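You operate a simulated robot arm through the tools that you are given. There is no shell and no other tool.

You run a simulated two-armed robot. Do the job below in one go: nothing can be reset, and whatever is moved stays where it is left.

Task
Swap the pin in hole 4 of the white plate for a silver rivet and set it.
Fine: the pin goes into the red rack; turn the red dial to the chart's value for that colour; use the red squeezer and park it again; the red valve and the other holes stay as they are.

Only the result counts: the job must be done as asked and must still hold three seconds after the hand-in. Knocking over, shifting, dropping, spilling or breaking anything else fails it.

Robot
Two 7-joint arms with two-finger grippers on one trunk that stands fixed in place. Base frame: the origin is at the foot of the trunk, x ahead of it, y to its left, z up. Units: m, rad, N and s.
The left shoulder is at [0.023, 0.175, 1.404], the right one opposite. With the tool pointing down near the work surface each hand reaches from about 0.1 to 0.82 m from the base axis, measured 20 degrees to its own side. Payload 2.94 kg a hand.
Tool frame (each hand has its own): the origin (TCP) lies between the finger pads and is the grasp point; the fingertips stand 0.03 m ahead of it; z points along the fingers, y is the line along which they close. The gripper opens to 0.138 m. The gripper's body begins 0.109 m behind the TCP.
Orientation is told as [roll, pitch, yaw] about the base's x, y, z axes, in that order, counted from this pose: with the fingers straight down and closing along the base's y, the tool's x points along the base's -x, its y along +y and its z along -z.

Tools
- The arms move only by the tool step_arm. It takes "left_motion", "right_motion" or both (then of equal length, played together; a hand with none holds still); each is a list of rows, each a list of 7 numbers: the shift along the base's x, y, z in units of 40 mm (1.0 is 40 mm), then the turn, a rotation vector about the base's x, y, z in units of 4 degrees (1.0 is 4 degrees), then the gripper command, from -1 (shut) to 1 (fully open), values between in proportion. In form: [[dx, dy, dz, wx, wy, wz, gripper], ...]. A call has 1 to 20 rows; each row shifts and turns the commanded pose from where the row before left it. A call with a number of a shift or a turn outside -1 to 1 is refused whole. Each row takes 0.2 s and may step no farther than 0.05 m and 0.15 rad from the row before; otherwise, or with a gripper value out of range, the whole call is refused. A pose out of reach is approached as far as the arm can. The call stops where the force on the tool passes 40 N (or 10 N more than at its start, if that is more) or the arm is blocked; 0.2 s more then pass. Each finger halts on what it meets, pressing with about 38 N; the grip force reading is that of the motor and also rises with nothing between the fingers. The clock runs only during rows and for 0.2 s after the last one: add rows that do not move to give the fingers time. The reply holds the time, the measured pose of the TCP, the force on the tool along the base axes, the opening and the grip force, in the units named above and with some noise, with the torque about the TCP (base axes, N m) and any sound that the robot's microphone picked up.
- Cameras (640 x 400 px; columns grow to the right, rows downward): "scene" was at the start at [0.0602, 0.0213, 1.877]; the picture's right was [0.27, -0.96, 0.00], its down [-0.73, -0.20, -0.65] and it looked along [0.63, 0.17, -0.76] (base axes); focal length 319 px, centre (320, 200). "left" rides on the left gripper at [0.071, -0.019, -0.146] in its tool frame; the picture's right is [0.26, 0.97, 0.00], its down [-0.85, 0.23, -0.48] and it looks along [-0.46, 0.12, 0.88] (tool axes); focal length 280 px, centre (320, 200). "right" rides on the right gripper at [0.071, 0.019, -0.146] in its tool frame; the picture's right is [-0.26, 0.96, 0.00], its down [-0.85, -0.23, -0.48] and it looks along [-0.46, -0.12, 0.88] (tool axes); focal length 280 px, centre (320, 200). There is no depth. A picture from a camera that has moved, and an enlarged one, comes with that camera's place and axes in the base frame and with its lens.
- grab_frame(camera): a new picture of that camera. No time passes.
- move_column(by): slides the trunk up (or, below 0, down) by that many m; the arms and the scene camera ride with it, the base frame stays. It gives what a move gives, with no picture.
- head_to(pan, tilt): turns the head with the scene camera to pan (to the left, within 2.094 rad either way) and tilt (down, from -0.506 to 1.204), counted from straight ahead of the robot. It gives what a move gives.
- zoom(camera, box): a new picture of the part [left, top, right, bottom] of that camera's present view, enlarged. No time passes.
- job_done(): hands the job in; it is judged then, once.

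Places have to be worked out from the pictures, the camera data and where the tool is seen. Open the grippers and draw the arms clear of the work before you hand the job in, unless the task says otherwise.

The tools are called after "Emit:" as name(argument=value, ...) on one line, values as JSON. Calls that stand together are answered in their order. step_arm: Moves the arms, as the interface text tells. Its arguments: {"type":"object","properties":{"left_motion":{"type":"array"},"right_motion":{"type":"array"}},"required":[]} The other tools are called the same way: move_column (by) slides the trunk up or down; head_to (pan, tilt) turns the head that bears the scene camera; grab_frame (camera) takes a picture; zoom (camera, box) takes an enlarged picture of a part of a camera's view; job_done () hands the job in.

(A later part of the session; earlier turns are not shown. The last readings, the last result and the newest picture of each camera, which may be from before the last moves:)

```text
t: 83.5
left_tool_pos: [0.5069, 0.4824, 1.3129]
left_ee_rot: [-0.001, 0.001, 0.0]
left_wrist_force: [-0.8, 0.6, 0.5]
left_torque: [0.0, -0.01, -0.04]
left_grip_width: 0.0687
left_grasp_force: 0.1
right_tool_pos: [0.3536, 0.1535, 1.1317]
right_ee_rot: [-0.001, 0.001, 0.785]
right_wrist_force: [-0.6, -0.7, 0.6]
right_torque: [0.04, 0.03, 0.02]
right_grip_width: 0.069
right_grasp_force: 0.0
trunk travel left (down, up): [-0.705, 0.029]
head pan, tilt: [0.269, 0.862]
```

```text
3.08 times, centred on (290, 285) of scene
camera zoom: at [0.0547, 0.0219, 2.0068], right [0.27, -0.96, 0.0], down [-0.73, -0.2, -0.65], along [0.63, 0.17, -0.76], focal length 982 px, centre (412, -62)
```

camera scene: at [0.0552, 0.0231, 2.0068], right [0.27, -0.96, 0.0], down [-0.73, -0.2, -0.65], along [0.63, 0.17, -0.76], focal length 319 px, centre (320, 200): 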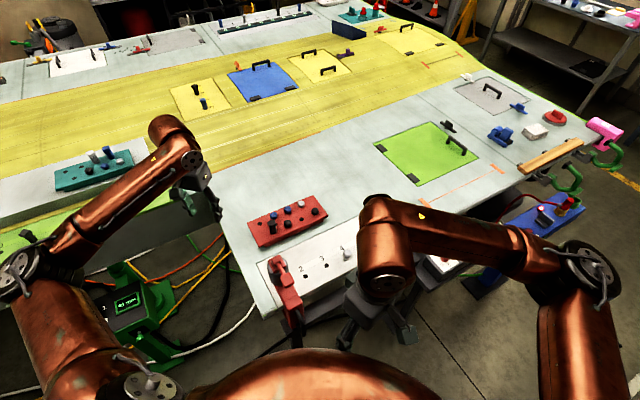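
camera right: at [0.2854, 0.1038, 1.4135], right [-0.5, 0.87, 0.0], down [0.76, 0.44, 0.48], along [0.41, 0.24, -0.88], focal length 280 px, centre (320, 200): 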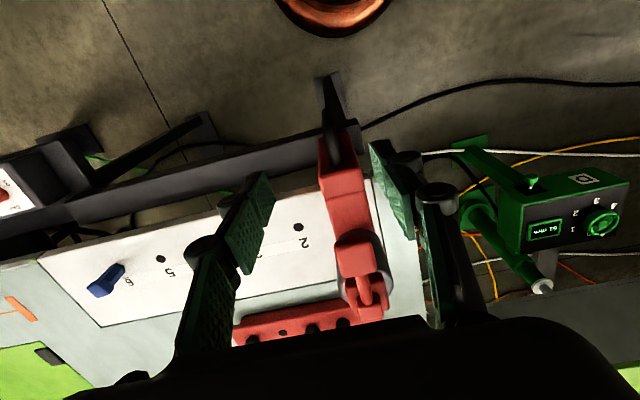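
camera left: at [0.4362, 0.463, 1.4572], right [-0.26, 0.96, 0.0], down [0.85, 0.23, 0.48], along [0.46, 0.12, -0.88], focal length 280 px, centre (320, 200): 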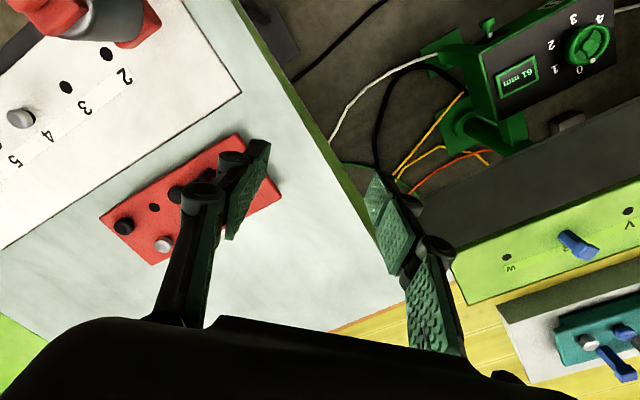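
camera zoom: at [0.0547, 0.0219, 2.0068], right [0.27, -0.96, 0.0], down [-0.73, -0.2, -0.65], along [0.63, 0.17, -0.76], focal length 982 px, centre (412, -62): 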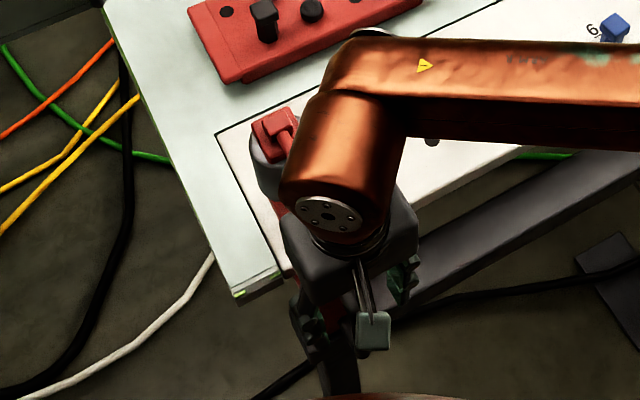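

The handle sits midway between the fingers. I descend to z≈1.085 with small steps, watching forces.

Emit:
step_arm(right_motion=[[0, 0, -0.4, 0, 0, 0, 0], [0, 0, -0.4, 0, 0, 0, 0], [0, 0, -0.35, 0, 0, 0, 0], [0, 0, 0, 0, 0, 0, 0]])

Emit:
zoom(camera="right", box=[220, 80, 460, 320])

Emit:
zoom(camera="scene", box=[230, 220, 350, 350])

Emit:
zoom(camera="left", box=[0, 0, 200, 120])

```text
t: 84.5
left_tool_pos: [0.5087, 0.4827, 1.312]
left_ee_rot: [0.0, -0.001, 0.001]
left_wrist_force: [-0.4, 0.6, 0.0]
left_torque: [-0.02, 0.0, -0.02]
left_grip_width: 0.069
left_grasp_force: 0.1
right_tool_pos: [0.3509, 0.1531, 1.0871]
right_ee_rot: [0.0, -0.001, 0.785]
right_wrist_force: [-0.9, 0.1, 0.1]
right_torque: [0.0, -0.02, -0.01]
right_grip_width: 0.0691
right_grasp_force: 0.0
trunk travel left (down, up): [-0.705, 0.029]
head pan, tilt: [0.269, 0.862]
```

```text
1.67 times, centred on (340, 200) of right
camera zoom: at [0.2866, 0.116, 1.2315], right [-0.5, 0.87, 0.0], down [0.76, 0.44, 0.48], along [0.41, 0.24, -0.88], focal length 467 px, centre (287, 200)
```

zoom: 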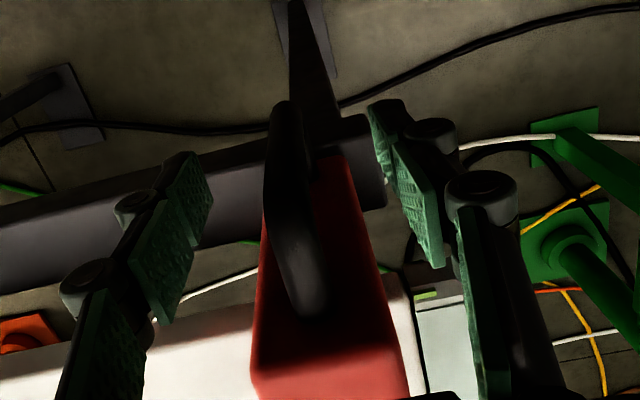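

```text
3.08 times, centred on (290, 285) of scene
camera zoom: at [0.0552, 0.0226, 2.0068], right [0.27, -0.96, 0.0], down [-0.73, -0.2, -0.65], along [0.63, 0.17, -0.76], focal length 982 px, centre (412, -62)
```

zoom: 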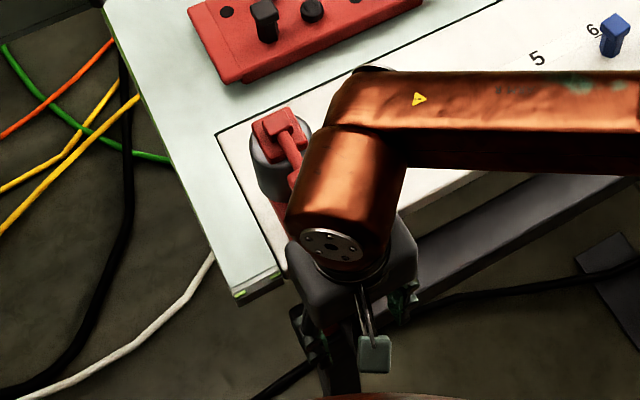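

```text
3.20 times, centred on (100, 60) of left
camera zoom: at [0.4359, 0.4642, 1.457], right [-0.26, 0.96, 0.0], down [0.85, 0.23, 0.48], along [0.46, 0.12, -0.88], focal length 897 px, centre (1024, 648)
```

zoom: 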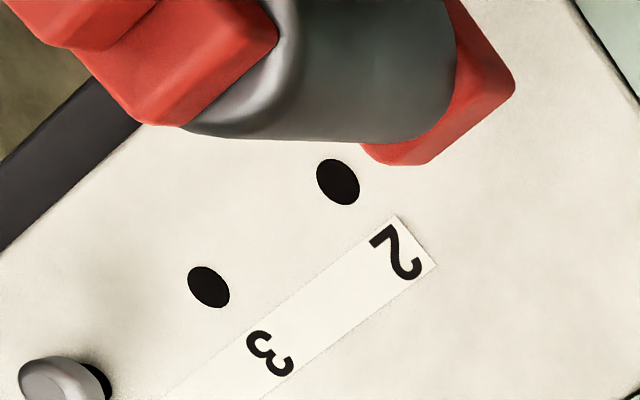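

Clear on both sides with no force. I close the fingers on the handle.

Emit:
step_arm(right_motion=[[0, 0, 0, 0, 0, 0, -0.4], [0, 0, 0, 0, 0, 0, -0.7], [0, 0, 0, 0, 0, 0, -0.9], [0, 0, 0, 0, 0, 0, -0.95], [0, 0, 0, 0, 0, 0, -0.95]])

Emit:
zoom(camera="right", box=[220, 80, 460, 320])

Emit:
zoom(camera="left", box=[0, 0, 200, 120])

```text
t: 85.7
left_tool_pos: [0.509, 0.4835, 1.3119]
left_ee_rot: [-0.002, -0.001, -0.001]
left_wrist_force: [0.2, 0.4, -0.1]
left_torque: [0.01, -0.02, 0.01]
left_grip_width: 0.0691
left_grasp_force: 0.0
right_tool_pos: [0.3518, 0.1537, 1.0856]
right_ee_rot: [0.0, 0.001, 0.786]
right_wrist_force: [0.4, -0.1, 0.1]
right_torque: [0.01, -0.05, 0.01]
right_grip_width: 0.0156
right_grasp_force: 38.6
trunk travel left (down, up): [-0.705, 0.029]
head pan, tilt: [0.269, 0.862]
```

```text
1.67 times, centred on (340, 200) of right
camera zoom: at [0.2868, 0.1159, 1.2317], right [-0.5, 0.87, 0.0], down [0.76, 0.44, 0.48], along [0.41, 0.24, -0.88], focal length 467 px, centre (287, 200)
```

zoom: 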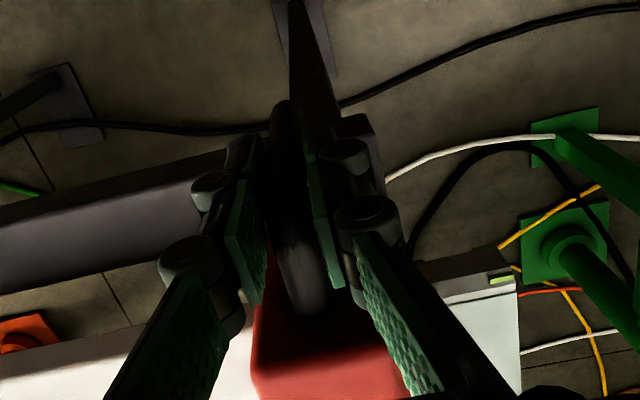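

```text
3.20 times, centred on (100, 60) of left
camera zoom: at [0.436, 0.464, 1.457], right [-0.26, 0.96, 0.0], down [0.85, 0.23, 0.48], along [0.46, 0.12, -0.88], focal length 897 px, centre (1024, 648)
```

zoom: 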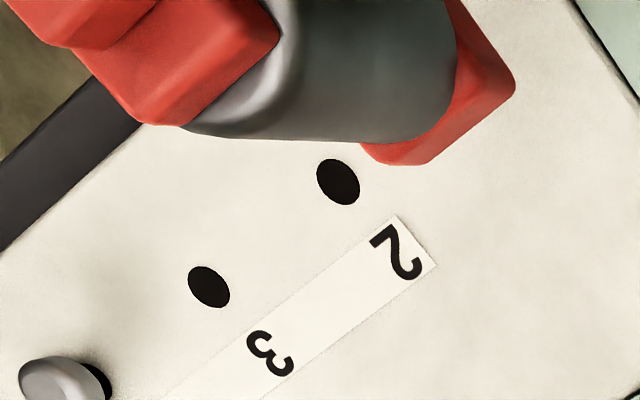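

The handle is gripped (15.6 mm) with no load. I test a small 10 mm push along the rail toward hole 4.

Emit:
step_arm(right_motion=[[0.088, -0.0888, 0, 0, 0, 0, -0.95], [0.088, -0.0888, 0, 0, 0, 0, -0.95], [0, 0, 0, 0, 0, 0, -0.95]])

Emit:
zoom(camera="left", box=[0, 0, 200, 120])

Emit:
zoom(camera="scene", box=[230, 220, 350, 350])

```text
t: 86.5
left_tool_pos: [0.5084, 0.4827, 1.3122]
left_ee_rot: [0.0, 0.001, -0.001]
left_wrist_force: [0.1, 0.4, -0.4]
left_torque: [-0.04, 0.01, -0.01]
left_grip_width: 0.0691
left_grasp_force: 0.2
right_tool_pos: [0.3591, 0.1454, 1.0858]
right_ee_rot: [-0.003, 0.0, 0.785]
right_wrist_force: [-0.6, -0.1, -4.5]
right_torque: [0.22, -0.04, 0.12]
right_grip_width: 0.0156
right_grasp_force: 41.5
trunk travel left (down, up): [-0.705, 0.029]
head pan, tilt: [0.269, 0.862]
```

```text
3.20 times, centred on (100, 60) of left
camera zoom: at [0.4362, 0.4639, 1.457], right [-0.26, 0.96, 0.0], down [0.85, 0.23, 0.48], along [0.46, 0.12, -0.88], focal length 897 px, centre (1024, 648)
```

zoom: 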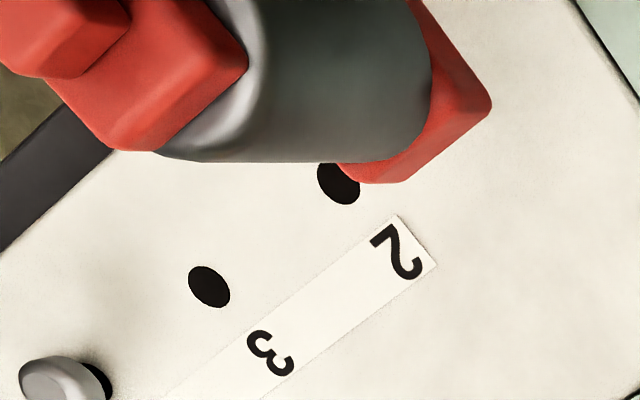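

```text
3.08 times, centred on (290, 285) of scene
camera zoom: at [0.0555, 0.0224, 2.0068], right [0.26, -0.96, 0.0], down [-0.73, -0.2, -0.65], along [0.63, 0.17, -0.76], focal length 982 px, centre (412, -62)
```

zoom: 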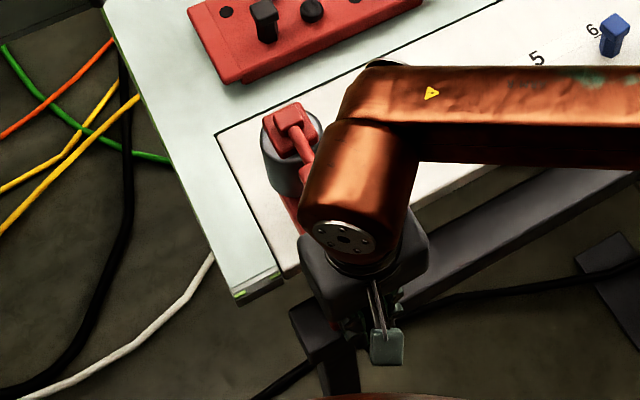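

The squeezer slides along with the hand (only about 4.5 N downward drag). I continue along the rail in modest steps and check forces.

Emit:
step_arm(right_motion=[[0.132, -0.1332, 0, 0, 0, 0, -0.95], [0.132, -0.1332, 0, 0, 0, 0, -0.95], [0.132, -0.1332, 0, 0, 0, 0, -0.95], [0.132, -0.1332, 0, 0, 0, 0, -0.95], [0, 0, 0, 0, 0, 0, -0.95]])

Emit:
zoom(camera="left", box=[0, 0, 200, 120])

Emit:
zoom(camera="scene", box=[230, 210, 390, 350])

Emit:
zoom(camera="right", box=[160, 40, 480, 320])

```text
t: 87.7
left_tool_pos: [0.5073, 0.4827, 1.3112]
left_ee_rot: [-0.001, 0.001, 0.0]
left_wrist_force: [-0.4, 1.6, -0.8]
left_torque: [0.03, -0.01, 0.01]
left_grip_width: 0.0691
left_grasp_force: 0.1
right_tool_pos: [0.3797, 0.1248, 1.0863]
right_ee_rot: [-0.001, 0.002, 0.786]
right_wrist_force: [-4.3, -4.1, -22.8]
right_torque: [0.06, -0.06, 0.0]
right_grip_width: 0.0153
right_grasp_force: 41.2
trunk travel left (down, up): [-0.705, 0.029]
head pan, tilt: [0.269, 0.862]
```

```text
3.20 times, centred on (100, 60) of left
camera zoom: at [0.4364, 0.464, 1.4567], right [-0.26, 0.96, 0.0], down [0.85, 0.23, 0.48], along [0.46, 0.12, -0.88], focal length 897 px, centre (1024, 648)
```

zoom: 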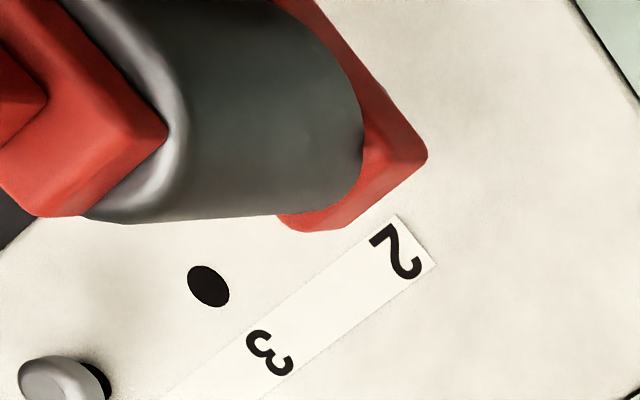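

```text
2.86 times, centred on (310, 280) of scene
camera zoom: at [0.0559, 0.0224, 2.0066], right [0.27, -0.96, 0.0], down [-0.73, -0.2, -0.65], along [0.63, 0.17, -0.76], focal length 912 px, centre (349, -29)
```

zoom: 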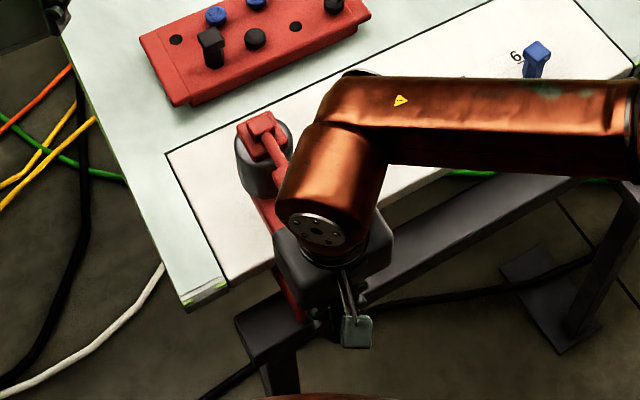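

```text
1.43 times, centred on (320, 180) of right
camera zoom: at [0.3158, 0.0874, 1.232], right [-0.5, 0.87, 0.0], down [0.76, 0.44, 0.47], along [0.41, 0.23, -0.88], focal length 401 px, centre (320, 229)
```

zoom: 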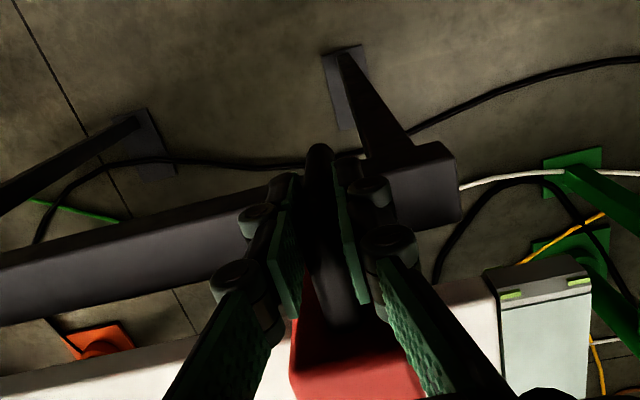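

The downward load rose to about 23 N, so either the hand is now carrying the squeezer's weight or the rail constrains it. I test with a tiny 2 mm lift to see which it is.

Emit:
step_arm(right_motion=[[0, 0, 0.05, 0, 0, 0, -0.95], [0, 0, 0, 0, 0, 0, -0.95]])

Emit:
zoom(camera="left", box=[0, 0, 200, 120])

```text
t: 88.3
left_tool_pos: [0.5081, 0.4825, 1.3122]
left_ee_rot: [-0.001, 0.003, 0.002]
left_wrist_force: [0.4, 0.0, -0.1]
left_torque: [-0.01, -0.01, 0.01]
left_grip_width: 0.0691
left_grasp_force: 0.0
right_tool_pos: [0.3814, 0.1251, 1.0884]
right_ee_rot: [0.0, 0.002, 0.787]
right_wrist_force: [-4.2, -5.4, -26.1]
right_torque: [-0.16, 0.15, 0.01]
right_grip_width: 0.0153
right_grasp_force: 40.9
trunk travel left (down, up): [-0.705, 0.029]
head pan, tilt: [0.269, 0.862]
```

```text
3.20 times, centred on (100, 60) of left
camera zoom: at [0.4368, 0.4636, 1.4568], right [-0.26, 0.96, 0.0], down [0.85, 0.23, 0.47], along [0.46, 0.12, -0.88], focal length 897 px, centre (1024, 648)
```

zoom: 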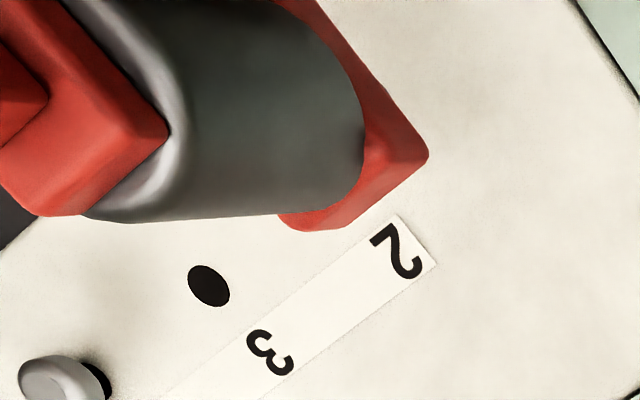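

Emit:
zoom(camera="right", box=[220, 80, 460, 320])

Emit:
zoom(camera="right", box=[280, 90, 400, 260])

Emit:
zoom(camera="scene", box=[260, 240, 350, 350])

```text
1.67 times, centred on (340, 200) of right
camera zoom: at [0.3161, 0.0875, 1.2338], right [-0.5, 0.87, 0.0], down [0.76, 0.44, 0.47], along [0.41, 0.23, -0.88], focal length 467 px, centre (287, 200)
```

zoom: 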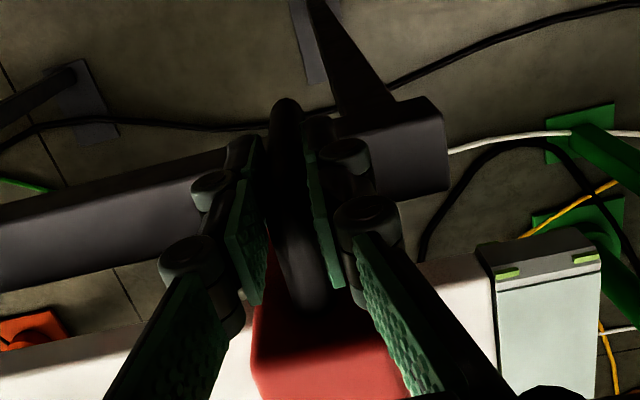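

```text
2.35 times, centred on (340, 175) of right
camera zoom: at [0.3161, 0.0875, 1.2338], right [-0.5, 0.87, 0.0], down [0.76, 0.44, 0.47], along [0.41, 0.23, -0.88], focal length 660 px, centre (273, 259)
```

zoom: 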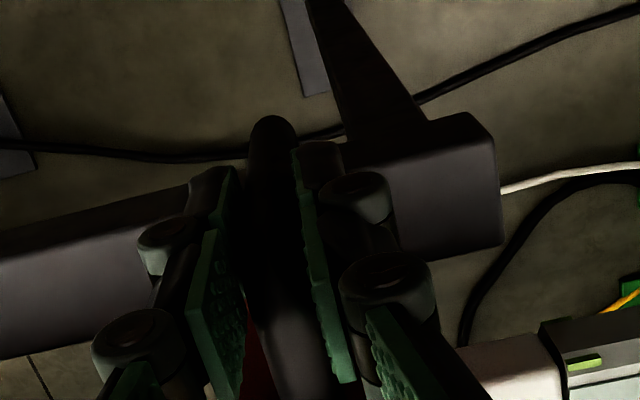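

```text
3.64 times, centred on (305, 295) of scene
camera zoom: at [0.0564, 0.0219, 2.0067], right [0.27, -0.96, 0.0], down [-0.73, -0.2, -0.65], along [0.63, 0.17, -0.76], focal length 1160 px, centre (374, -146)
```

zoom: 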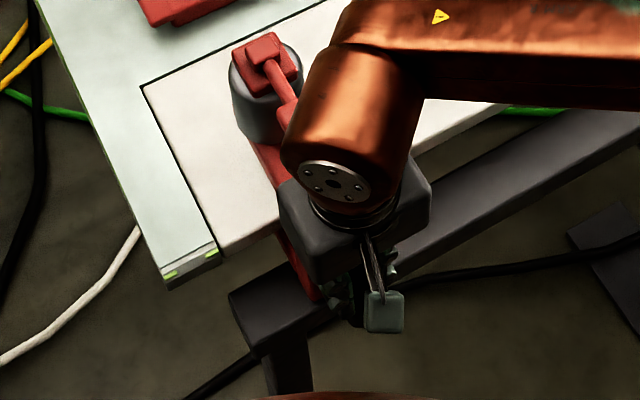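

The squeezer seems to be a hand-held body whose weight (~26 N) I now carry, close to the payload limit but fine. To understand how it sits on the rail and plate, I bring the left camera around to look along the plate edge from the hole-1 side.

Emit:
step_arm(left_motion=[[-0.5, 0, 0, 0, 0, -1, 0], [-0.5, 0, 0, 0, 0, -1, 0], [-0.5, 0, 0, 0, 0, -1, 0], [-0.5, 0, 0, 0, 0, -1, 0], [-0.5, 0, 0, 0, 0, -1, 0], [-0.5, 0, 0, 0, 0, -1, 0], [-0.5, 0, 0, 0, 0, -1, 0], [-0.5, 0, 0, 0, 0, -1, 0], [-0.5, 0, 0, 0, 0, -1, 0], [-0.5, 0, 0, 0, 0, -1, 0], [-0.5, 0, 0, 0, 0, -1, 0], [-0.5, 0, 0, 0, 0, -1, 0], [0, 0, 0, 0, 0, -1, 0], [0, 0, 0, 0, 0, -1, 0], [0, 0, 0, 0, 0, -1, 0]])

Emit:
step_arm(left_motion=[[0, 0, 0, -0.707, -0.707, 0, 1], [0, 0, 0, -0.707, -0.707, 0, 1], [0, 0, 0, -0.707, -0.707, 0, 1], [0, 0, 0, -0.707, -0.707, 0, 1], [0, 0, 0, -0.707, -0.707, 0, 1], [0, 0, 0, -0.707, -0.707, 0, 1], [0, 0, 0, -0.707, -0.707, 0, 1], [0, 0, 0, -0.707, -0.707, 0, 1], [0, 0, 0, -0.707, -0.707, 0, 1]])

Emit:
grab_frame(camera="left")

Emit:
grab_frame(camera="scene")

```text
t: 91.5
left_tool_pos: [0.2692, 0.482, 1.3134]
left_ee_rot: [-0.002, 0.0, -1.048]
left_wrist_force: [-0.1, -0.2, 0.3]
left_torque: [0.01, -0.01, 0.04]
left_grip_width: 0.0689
left_grasp_force: 0.1
right_tool_pos: [0.3798, 0.1258, 1.0895]
right_ee_rot: [0.002, 0.002, 0.785]
right_wrist_force: [-4.6, -4.8, -21.5]
right_torque: [-0.09, 0.01, 0.02]
right_grip_width: 0.0154
right_grasp_force: 41.2
trunk travel left (down, up): [-0.705, 0.029]
head pan, tilt: [0.269, 0.862]
```

```text
t: 93.5
left_tool_pos: [0.2668, 0.4816, 1.3129]
left_ee_rot: [0.185, -0.608, -1.105]
left_wrist_force: [0.2, 0.0, -0.2]
left_torque: [-0.02, -0.02, -0.01]
left_grip_width: 0.1381
left_grasp_force: 0.1
right_tool_pos: [0.3803, 0.1256, 1.0898]
right_ee_rot: [-0.001, 0.0, 0.787]
right_wrist_force: [-3.5, -3.0, -18.7]
right_torque: [-0.09, 0.02, -0.02]
right_grip_width: 0.0153
right_grasp_force: 41.9
trunk travel left (down, up): [-0.705, 0.029]
head pan, tilt: [0.269, 0.862]
```

```text
taken
camera left: at [0.1643, 0.5854, 1.3865], right [0.7, 0.71, 0.0], down [0.31, -0.3, 0.9], along [0.64, -0.64, -0.43], focal length 280 px, centre (320, 200)
```

left: 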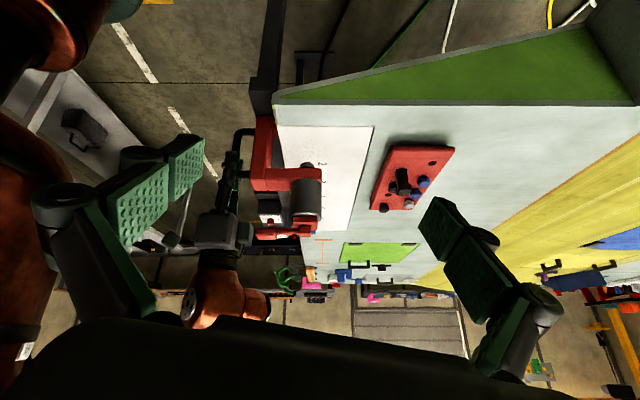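

```text
taken
camera scene: at [0.0554, 0.0221, 2.0067], right [0.27, -0.96, 0.0], down [-0.73, -0.2, -0.65], along [0.63, 0.17, -0.76], focal length 319 px, centre (320, 200)
```

scene: 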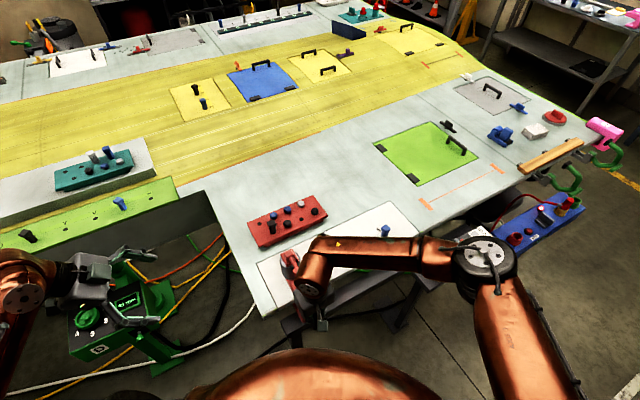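

Emit:
zoom(camera="left", box=[200, 80, 360, 260])

Emit:
zoom(camera="left", box=[220, 100, 300, 200])

```text
2.22 times, centred on (280, 170) of left
camera zoom: at [0.1643, 0.5854, 1.3865], right [0.7, 0.71, 0.0], down [0.31, -0.3, 0.9], along [0.64, -0.64, -0.43], focal length 623 px, centre (409, 267)
```

zoom: 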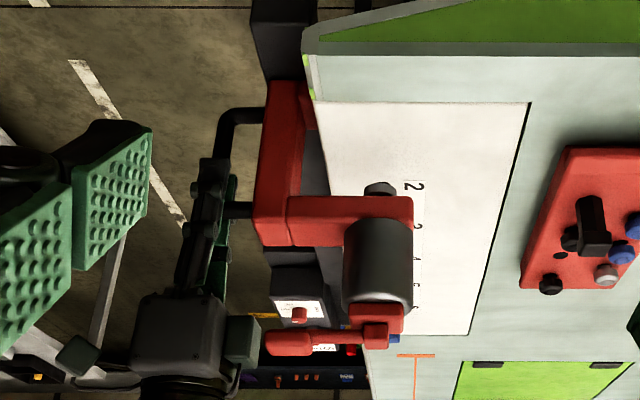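

```text
4.00 times, centred on (260, 150) of left
camera zoom: at [0.1643, 0.5854, 1.3865], right [0.7, 0.71, 0.0], down [0.31, -0.3, 0.9], along [0.64, -0.64, -0.43], focal length 1122 px, centre (560, 400)
```

zoom: 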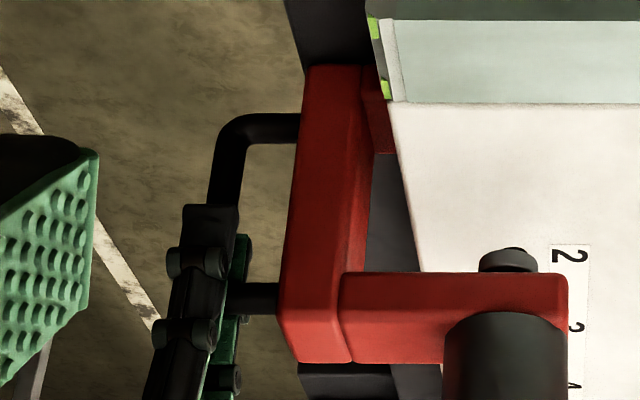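

The side view shows a C-frame: the arm and die over the plate, a lower jaw under its edge, and its foot on the rail. The load is easing as it settles, so I lower 2 mm to let the rail carry it and recheck.

Emit:
step_arm(right_motion=[[0, 0, -0.05, 0, 0, 0, -0.95], [0, 0, 0, 0, 0, 0, -0.95], [0, 0, 0, 0, 0, 0, -0.95]])

Emit:
zoom(camera="left", box=[220, 100, 300, 200])

```text
t: 94.3
left_tool_pos: [0.2675, 0.4807, 1.3145]
left_ee_rot: [0.186, -0.604, -1.105]
left_wrist_force: [-0.7, 0.0, 0.2]
left_torque: [0.01, 0.01, 0.01]
left_grip_width: 0.1378
left_grasp_force: 0.1
right_tool_pos: [0.3801, 0.1261, 1.0895]
right_ee_rot: [0.002, -0.003, 0.786]
right_wrist_force: [-1.5, -4.7, 15.2]
right_torque: [-0.91, 0.76, -0.02]
right_grip_width: 0.0154
right_grasp_force: 41.5
trunk travel left (down, up): [-0.705, 0.029]
head pan, tilt: [0.269, 0.862]
```

```text
4.00 times, centred on (260, 150) of left
camera zoom: at [0.1632, 0.5844, 1.3874], right [0.7, 0.71, 0.0], down [0.31, -0.3, 0.9], along [0.64, -0.64, -0.43], focal length 1122 px, centre (560, 400)
```

zoom: 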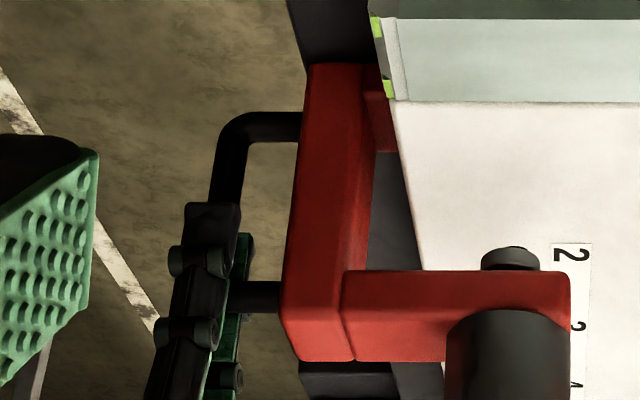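

Lowering gave +15 N, so the foot stands firmly on the rail and the squeezer is simply a ~26 N body resting on it. I lift about 1.5 mm to unload it and slide further along the rail.

Emit:
step_arm(right_motion=[[0, 0, 0.04, 0, 0, 0, -0.95], [0, 0, 0, 0, 0, 0, -0.95], [0.1408, -0.1421, 0, 0, 0, 0, -0.95], [0.1408, -0.1421, 0, 0, 0, 0, -0.95], [0.1408, -0.1421, 0, 0, 0, 0, -0.95], [0.1408, -0.1421, 0, 0, 0, 0, -0.95], [0, 0, 0, 0, 0, 0, -0.95]])

Emit:
zoom(camera="left", box=[200, 80, 360, 260])

```text
t: 95.9
left_tool_pos: [0.2667, 0.4836, 1.3121]
left_ee_rot: [0.187, -0.607, -1.103]
left_wrist_force: [-0.8, -0.7, -0.9]
left_torque: [0.0, 0.01, 0.03]
left_grip_width: 0.1381
left_grasp_force: 0.2
right_tool_pos: [0.4038, 0.1032, 1.0892]
right_ee_rot: [0.0, -0.002, 0.783]
right_wrist_force: [4.0, 3.2, 17.6]
right_torque: [0.04, 0.05, -0.01]
right_grip_width: 0.0154
right_grasp_force: 41.2
trunk travel left (down, up): [-0.705, 0.029]
head pan, tilt: [0.269, 0.862]
```

```text
2.22 times, centred on (280, 170) of left
camera zoom: at [0.1634, 0.5857, 1.3868], right [0.7, 0.71, 0.0], down [0.31, -0.3, 0.9], along [0.64, -0.64, -0.43], focal length 623 px, centre (409, 267)
```

zoom: 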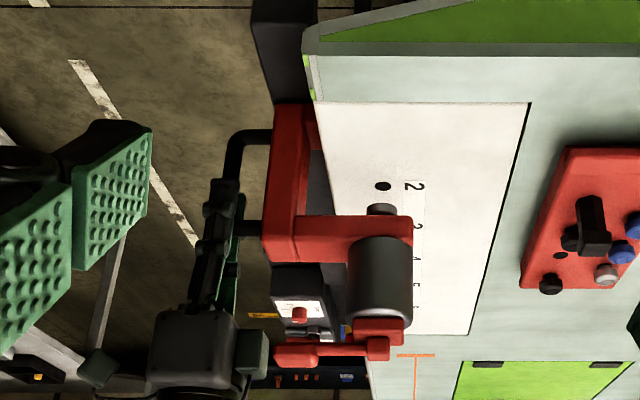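

The load flipped sign with torque near zero, so the squeezer is a slider held by the rail in both directions and the forces are just small mismatches of my path. I relieve 1 mm upward and keep sliding toward hole 4.

Emit:
step_arm(right_motion=[[0, 0, 0.025, 0, 0, 0, -0.95], [0.1408, -0.1421, 0, 0, 0, 0, -0.95], [0.1408, -0.1421, 0, 0, 0, 0, -0.95], [0.1408, -0.1421, 0, 0, 0, 0, -0.95], [0.1408, -0.1421, 0, 0, 0, 0, -0.95], [0.1408, -0.1421, 0, 0, 0, 0, -0.95], [0, 0, 0, 0, 0, 0, -0.95]])

Emit:
zoom(camera="left", box=[200, 80, 360, 260])

```text
t: 97.5
left_tool_pos: [0.2698, 0.4833, 1.3121]
left_ee_rot: [0.184, -0.604, -1.102]
left_wrist_force: [-0.2, -0.4, 0.1]
left_torque: [-0.01, 0.03, -0.02]
left_grip_width: 0.1377
left_grasp_force: 0.0
right_tool_pos: [0.4329, 0.0733, 1.0884]
right_ee_rot: [0.001, 0.004, 0.784]
right_wrist_force: [3.3, 5.7, -18.8]
right_torque: [0.25, -0.29, 0.02]
right_grip_width: 0.0153
right_grasp_force: 42.0
trunk travel left (down, up): [-0.705, 0.029]
head pan, tilt: [0.269, 0.862]
```

```text
2.22 times, centred on (280, 170) of left
camera zoom: at [0.1658, 0.5861, 1.386], right [0.7, 0.71, 0.0], down [0.31, -0.3, 0.9], along [0.64, -0.64, -0.43], focal length 623 px, centre (409, 267)
```

zoom: 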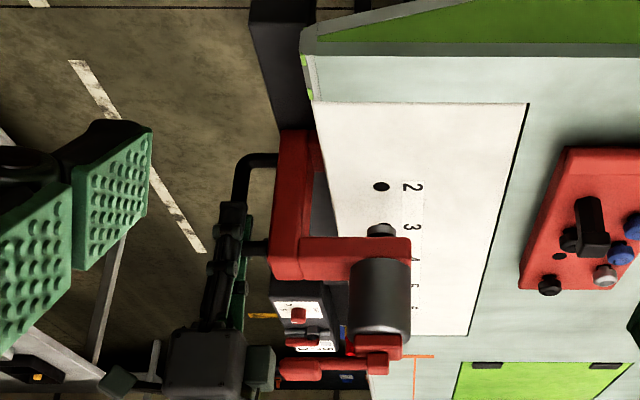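

Emit:
step_arm(right_motion=[[0.005, 0.005, -0.02, 0, 0, 0, -0.95], [0.1408, -0.1421, 0, 0, 0, 0, -0.95], [0.1408, -0.1421, 0, 0, 0, 0, -0.95], [0.1408, -0.1421, 0, 0, 0, 0, -0.95], [0.1408, -0.1421, 0, 0, 0, 0, -0.95], [0.1408, -0.1421, 0, 0, 0, 0, -0.95], [0.1408, -0.1421, 0, 0, 0, 0, -0.95], [0, 0, 0, 0, 0, 0, -0.95]])

Emit:
zoom(camera="left", box=[200, 80, 360, 260])

Emit:
zoom(camera="scene", box=[260, 200, 420, 340])

```text
t: 99.3
left_tool_pos: [0.2688, 0.4816, 1.3136]
left_ee_rot: [0.183, -0.605, -1.104]
left_wrist_force: [-0.2, -0.8, 0.4]
left_torque: [-0.01, -0.03, 0.01]
left_grip_width: 0.138
left_grasp_force: 0.0
right_tool_pos: [0.4678, 0.0378, 1.0897]
right_ee_rot: [-0.002, 0.0, 0.782]
right_wrist_force: [7.7, -4.2, -1.9]
right_torque: [-0.48, 0.29, -0.01]
right_grip_width: 0.0152
right_grasp_force: 41.2
trunk travel left (down, up): [-0.705, 0.029]
head pan, tilt: [0.269, 0.862]
```

```text
2.22 times, centred on (280, 170) of left
camera zoom: at [0.1655, 0.5849, 1.3869], right [0.71, 0.71, 0.0], down [0.31, -0.3, 0.9], along [0.64, -0.64, -0.43], focal length 623 px, centre (409, 267)
```

zoom: 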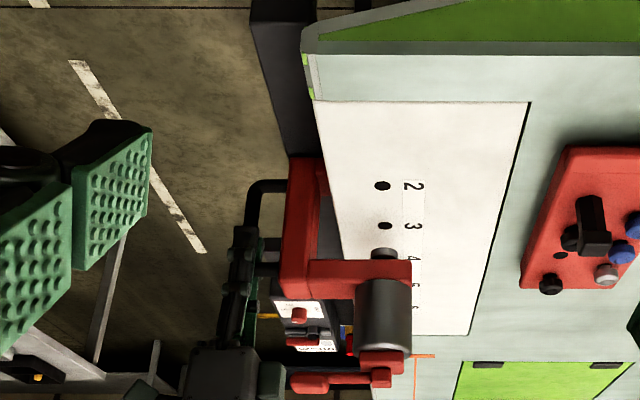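

```text
2.86 times, centred on (340, 270) of scene
camera zoom: at [0.0566, 0.0216, 2.0068], right [0.26, -0.96, 0.0], down [-0.73, -0.2, -0.65], along [0.63, 0.17, -0.76], focal length 912 px, centre (263, 0)
```

zoom: 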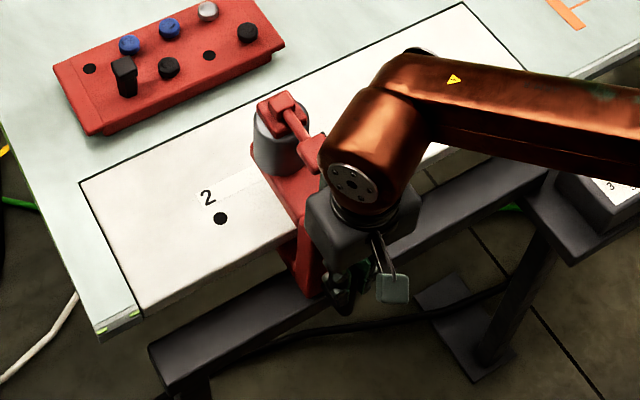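

Sliding goes smoothly (about 164 mm so far). I go another 32 mm and then inspect the die height against the rivet head before passing over it.

Emit:
step_arm(right_motion=[[0.1408, -0.1421, 0, 0, 0, 0, -0.95], [0.1408, -0.1421, 0, 0, 0, 0, -0.95], [0.1408, -0.1421, 0, 0, 0, 0, -0.95], [0.1408, -0.1421, 0, 0, 0, 0, -0.95], [0, 0, 0, 0, 0, 0, -0.95]], left_motion=[[0.5, -0.1, -0.3, 0, 0, 0, 1], [0.5, -0.1, -0.3, 0, 0, 0, 1], [0.5, -0.1, -0.3, 0, 0, 0, 1], [0.5, -0.1, -0.3, 0, 0, 0, 1], [0, 0, 0, 0, 0, 0, 1]])

Emit:
grab_frame(camera="left")

Emit:
zoom(camera="left", box=[180, 80, 340, 280])

```text
t: 100.5
left_tool_pos: [0.349, 0.4656, 1.2652]
left_ee_rot: [0.185, -0.605, -1.103]
left_wrist_force: [0.1, -0.9, 0.9]
left_torque: [-0.02, -0.02, 0.03]
left_grip_width: 0.1379
left_grasp_force: 0.0
right_tool_pos: [0.4889, 0.0175, 1.0882]
right_ee_rot: [-0.003, 0.0, 0.784]
right_wrist_force: [3.0, 2.1, 11.6]
right_torque: [-0.35, 0.23, 0.01]
right_grip_width: 0.0157
right_grasp_force: 41.4
trunk travel left (down, up): [-0.705, 0.029]
head pan, tilt: [0.269, 0.862]
```

```text
taken
camera left: at [0.245, 0.5692, 1.3383], right [0.7, 0.71, 0.0], down [0.31, -0.3, 0.9], along [0.64, -0.64, -0.43], focal length 280 px, centre (320, 200)
```

left: 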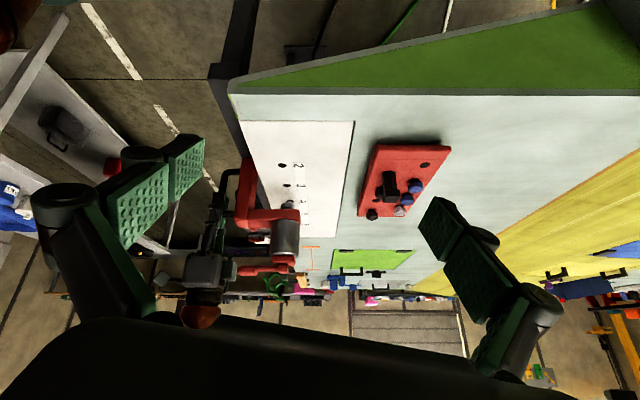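

```text
2.00 times, centred on (260, 180) of left
camera zoom: at [0.245, 0.5692, 1.3383], right [0.7, 0.71, 0.0], down [0.31, -0.3, 0.9], along [0.64, -0.64, -0.43], focal length 561 px, centre (440, 240)
```

zoom: 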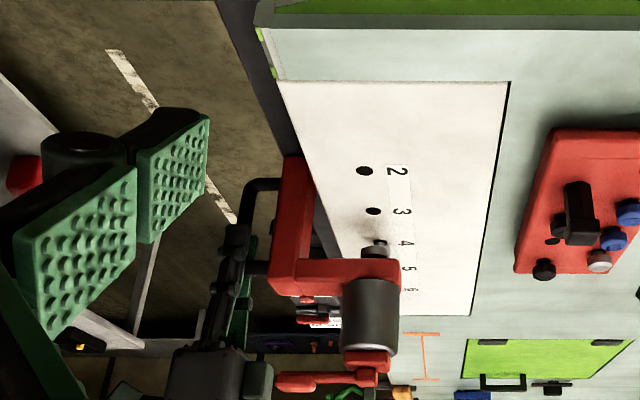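

Emit:
zoom(camera="left", box=[255, 175, 315, 235])

Emit:
zoom(camera="left", box=[275, 190, 300, 215])

```text
6.67 times, centred on (285, 205) of left
camera zoom: at [0.245, 0.5692, 1.3383], right [0.7, 0.71, 0.0], down [0.31, -0.3, 0.9], along [0.64, -0.64, -0.43], focal length 1869 px, centre (553, 167)
```

zoom: 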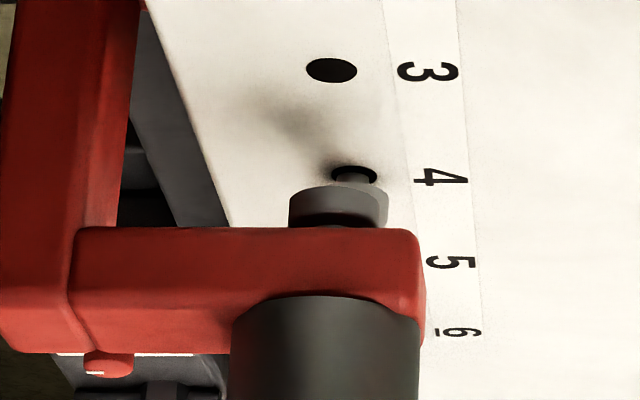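

```text
16.00 times, centred on (288, 202) of left
camera zoom: at [0.245, 0.5692, 1.3383], right [0.7, 0.71, 0.0], down [0.31, -0.3, 0.9], along [0.64, -0.64, -0.43], focal length 4486 px, centre (840, 160)
```

zoom: 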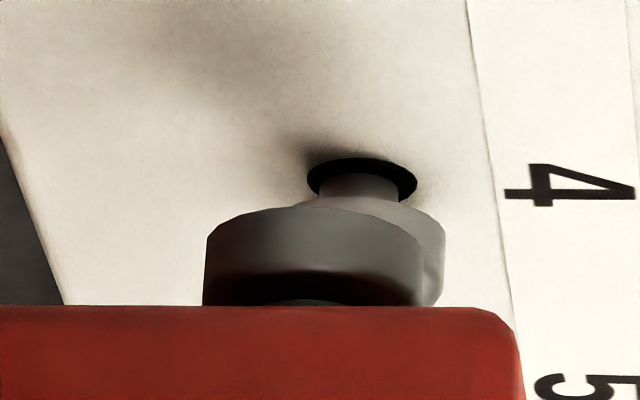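

The die's underside is at about z 1.084 and the rivet head's top at about 1.07, so it clears. The handle lies on the ram's line, about 50 mm short of hole 4, so I slide the remaining 50 mm slowly.

Emit:
step_arm(right_motion=[[0, 0, 0.015, 0, 0, 0, -0.95], [0.1408, -0.1421, 0, 0, 0, 0, -0.95], [0.1408, -0.1421, 0, 0, 0, 0, -0.95], [0.1408, -0.1421, 0, 0, 0, 0, -0.95], [0.1408, -0.1421, 0, 0, 0, 0, -0.95], [0.1408, -0.1421, 0, 0, 0, 0, -0.95], [0.1408, -0.1421, 0, 0, 0, 0, -0.95], [0.03, -0.03, 0, 0, 0, 0, -0.95], [0, 0, 0, 0, 0, 0, -0.95], [0, 0, 0, 0, 0, 0, -0.95]])

Emit:
zoom(camera="left", box=[240, 160, 340, 260])

Emit:
zoom(camera="scene", box=[280, 200, 420, 330])

```text
t: 102.7
left_tool_pos: [0.3512, 0.4659, 1.2639]
left_ee_rot: [0.184, -0.603, -1.102]
left_wrist_force: [0.3, -0.1, 0.3]
left_torque: [0.03, -0.04, 0.01]
left_grip_width: 0.1378
left_grasp_force: 0.2
right_tool_pos: [0.5245, -0.0189, 1.0895]
right_ee_rot: [0.001, -0.002, 0.784]
right_wrist_force: [11.8, 4.3, 5.3]
right_torque: [0.52, -0.77, -0.02]
right_grip_width: 0.0155
right_grasp_force: 41.6
trunk travel left (down, up): [-0.705, 0.029]
head pan, tilt: [0.269, 0.862]
```

```text
4.00 times, centred on (290, 210) of left
camera zoom: at [0.2464, 0.5693, 1.3382], right [0.7, 0.71, 0.0], down [0.31, -0.3, 0.9], along [0.64, -0.64, -0.43], focal length 1122 px, centre (440, 160)
```

zoom: 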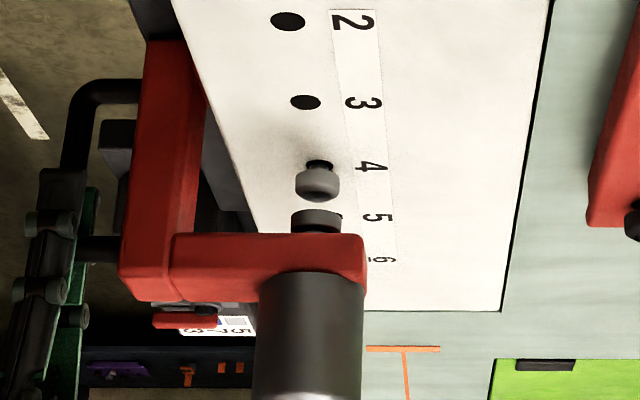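

```text
3.08 times, centred on (350, 265) of scene
camera zoom: at [0.0569, 0.0228, 2.0067], right [0.27, -0.96, 0.0], down [-0.73, -0.2, -0.65], along [0.63, 0.17, -0.76], focal length 982 px, centre (228, 0)
```

zoom: 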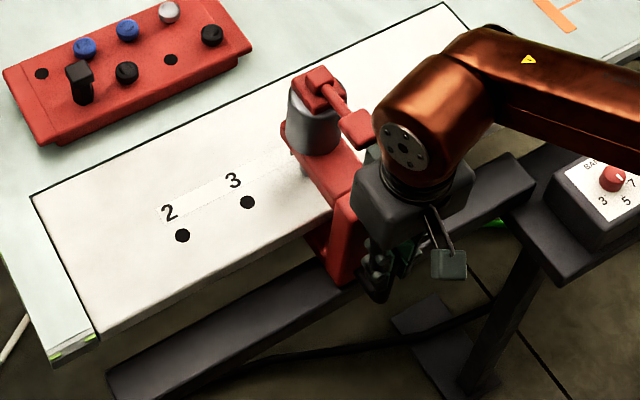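

The squeezer is nearly over hole 4. I check the ram axis against the rivet with larger views.

Emit:
zoom(camera="scene", box=[360, 215, 400, 255])

Emit:
zoom(camera="left", box=[275, 190, 305, 220])

Emit:
zoom(camera="scene", box=[320, 210, 420, 280])

```text
10.00 times, centred on (380, 235) of scene
camera zoom: at [0.0569, 0.0228, 2.0067], right [0.27, -0.96, 0.0], down [-0.73, -0.2, -0.65], along [0.63, 0.17, -0.76], focal length 3191 px, centre (-280, -150)
```

zoom: 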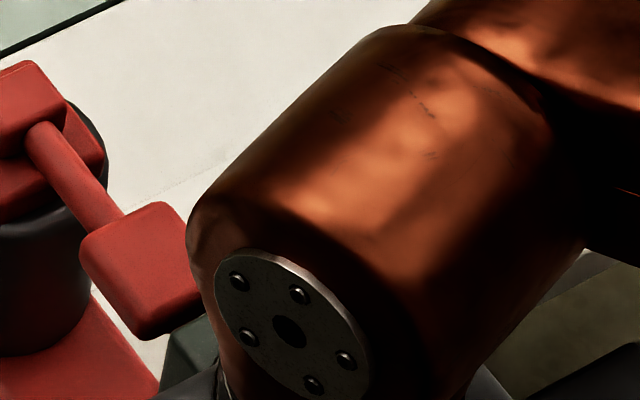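

```text
13.33 times, centred on (290, 205) of left
camera zoom: at [0.2464, 0.5693, 1.3382], right [0.7, 0.71, 0.0], down [0.31, -0.3, 0.9], along [0.64, -0.64, -0.43], focal length 3738 px, centre (720, 133)
```

zoom: 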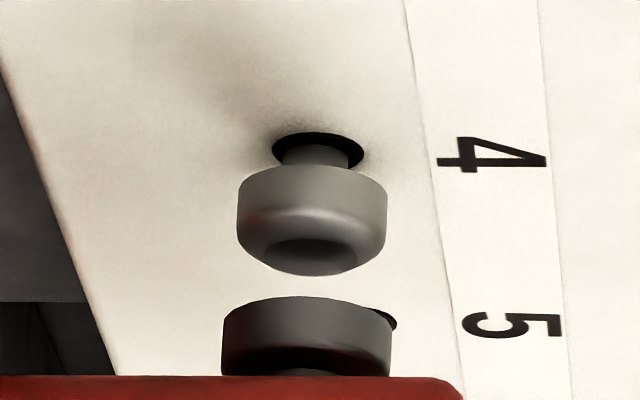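

```text
5.71 times, centred on (370, 245) of scene
camera zoom: at [0.0569, 0.0228, 2.0067], right [0.27, -0.96, 0.0], down [-0.73, -0.2, -0.65], along [0.63, 0.17, -0.76], focal length 1823 px, centre (34, -57)
```

zoom: 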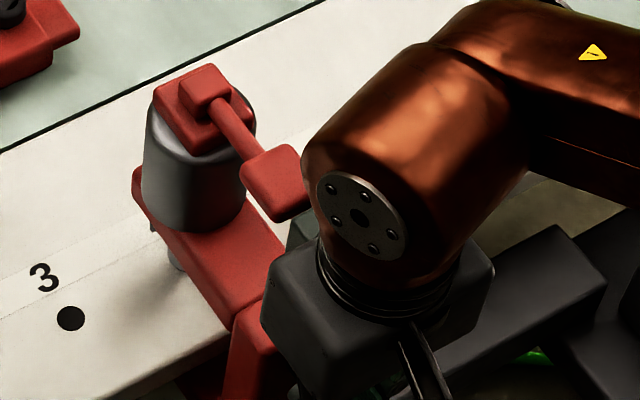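

Emit:
zoom(camera="scene", box=[330, 240, 360, 265])

```text
16.00 times, centred on (345, 252) of scene
camera zoom: at [0.0569, 0.0228, 2.0067], right [0.27, -0.96, 0.0], down [-0.73, -0.2, -0.65], along [0.63, 0.17, -0.76], focal length 5105 px, centre (-80, -640)
```

zoom: 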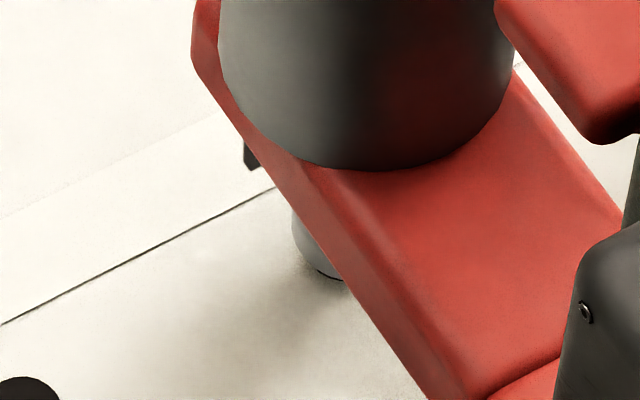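

All estimates agree that the ram is within about 1 mm of hole 4. I open the right gripper, lift straight up off the handle, and check that the squeezer stays in place.

Emit:
step_arm(right_motion=[[0, 0, 0, 0, 0, 0, -0.6], [0, 0, 0, 0, 0, 0, -0.3], [0, 0, 0, 0, 0, 0, -0.3], [0, 0, 0.5, 0, 0, 0, -0.3], [0, 0, 1, 0, 0, 0, -0.3], [-0.2, -0.2, 1, 0, 0, 0, -0.3], [-0.3, -0.3, 1, 0, 0, 0, -0.3], [0, 0, 1, 0, 0, 0, -0.3], [0, 0, 1, 0, 0, 0, -0.3]])

Emit:
zoom(camera="left", box=[240, 160, 340, 260])

Emit:
zoom(camera="scene", box=[280, 190, 440, 330])

Emit:
grab_frame(camera="right")

```text
t: 104.7
left_tool_pos: [0.3487, 0.4673, 1.2656]
left_ee_rot: [0.183, -0.604, -1.105]
left_wrist_force: [0.6, -0.5, -0.7]
left_torque: [-0.02, -0.01, -0.01]
left_grip_width: 0.138
left_grasp_force: 0.1
right_tool_pos: [0.5008, -0.0374, 1.3096]
right_ee_rot: [0.0, -0.001, 0.787]
right_wrist_force: [-0.5, 0.5, -0.2]
right_torque: [-0.03, 0.0, 0.0]
right_grip_width: 0.0486
right_grasp_force: 0.0
trunk travel left (down, up): [-0.705, 0.029]
head pan, tilt: [0.269, 0.862]
```

```text
4.00 times, centred on (290, 210) of left
camera zoom: at [0.2445, 0.5691, 1.3387], right [0.7, 0.71, 0.0], down [0.31, -0.3, 0.9], along [0.64, -0.64, -0.43], focal length 1122 px, centre (440, 160)
```

zoom: 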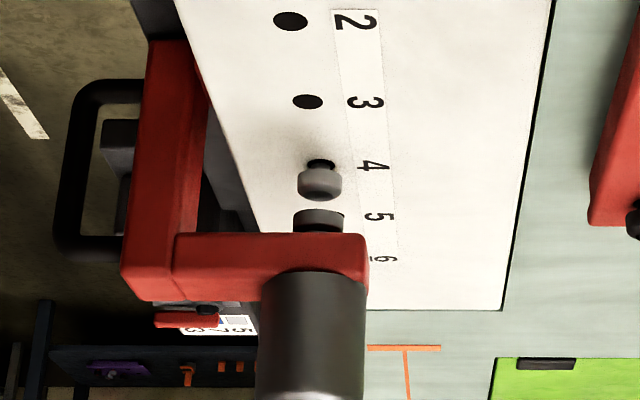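

```text
2.86 times, centred on (360, 260) of scene
camera zoom: at [0.0542, 0.0224, 2.0068], right [0.27, -0.96, 0.0], down [-0.73, -0.2, -0.65], along [0.63, 0.17, -0.76], focal length 912 px, centre (206, 29)
```

zoom: 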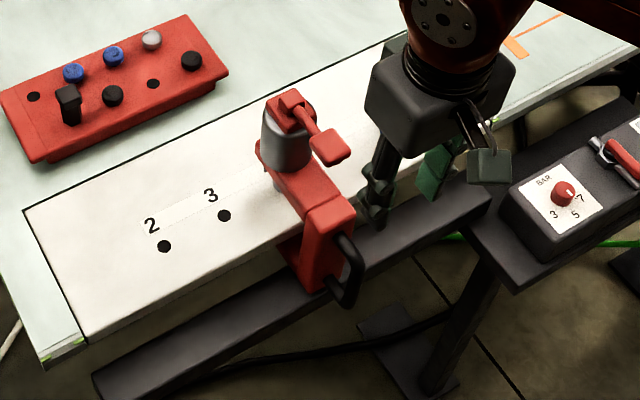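

```text
taken
camera right: at [0.4353, -0.0753, 1.4556], right [-0.5, 0.87, 0.0], down [0.76, 0.44, 0.48], along [0.41, 0.24, -0.88], focal length 280 px, centre (320, 200)
```

right: 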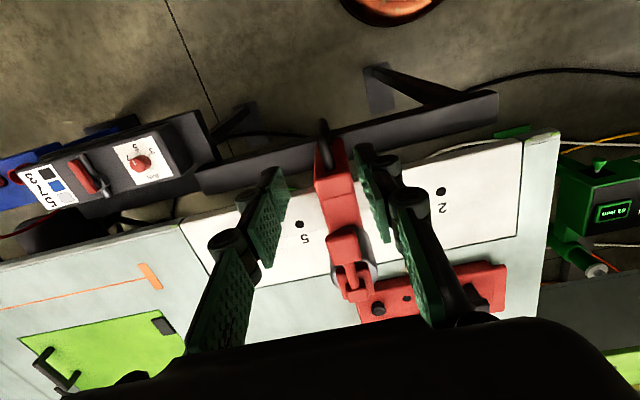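

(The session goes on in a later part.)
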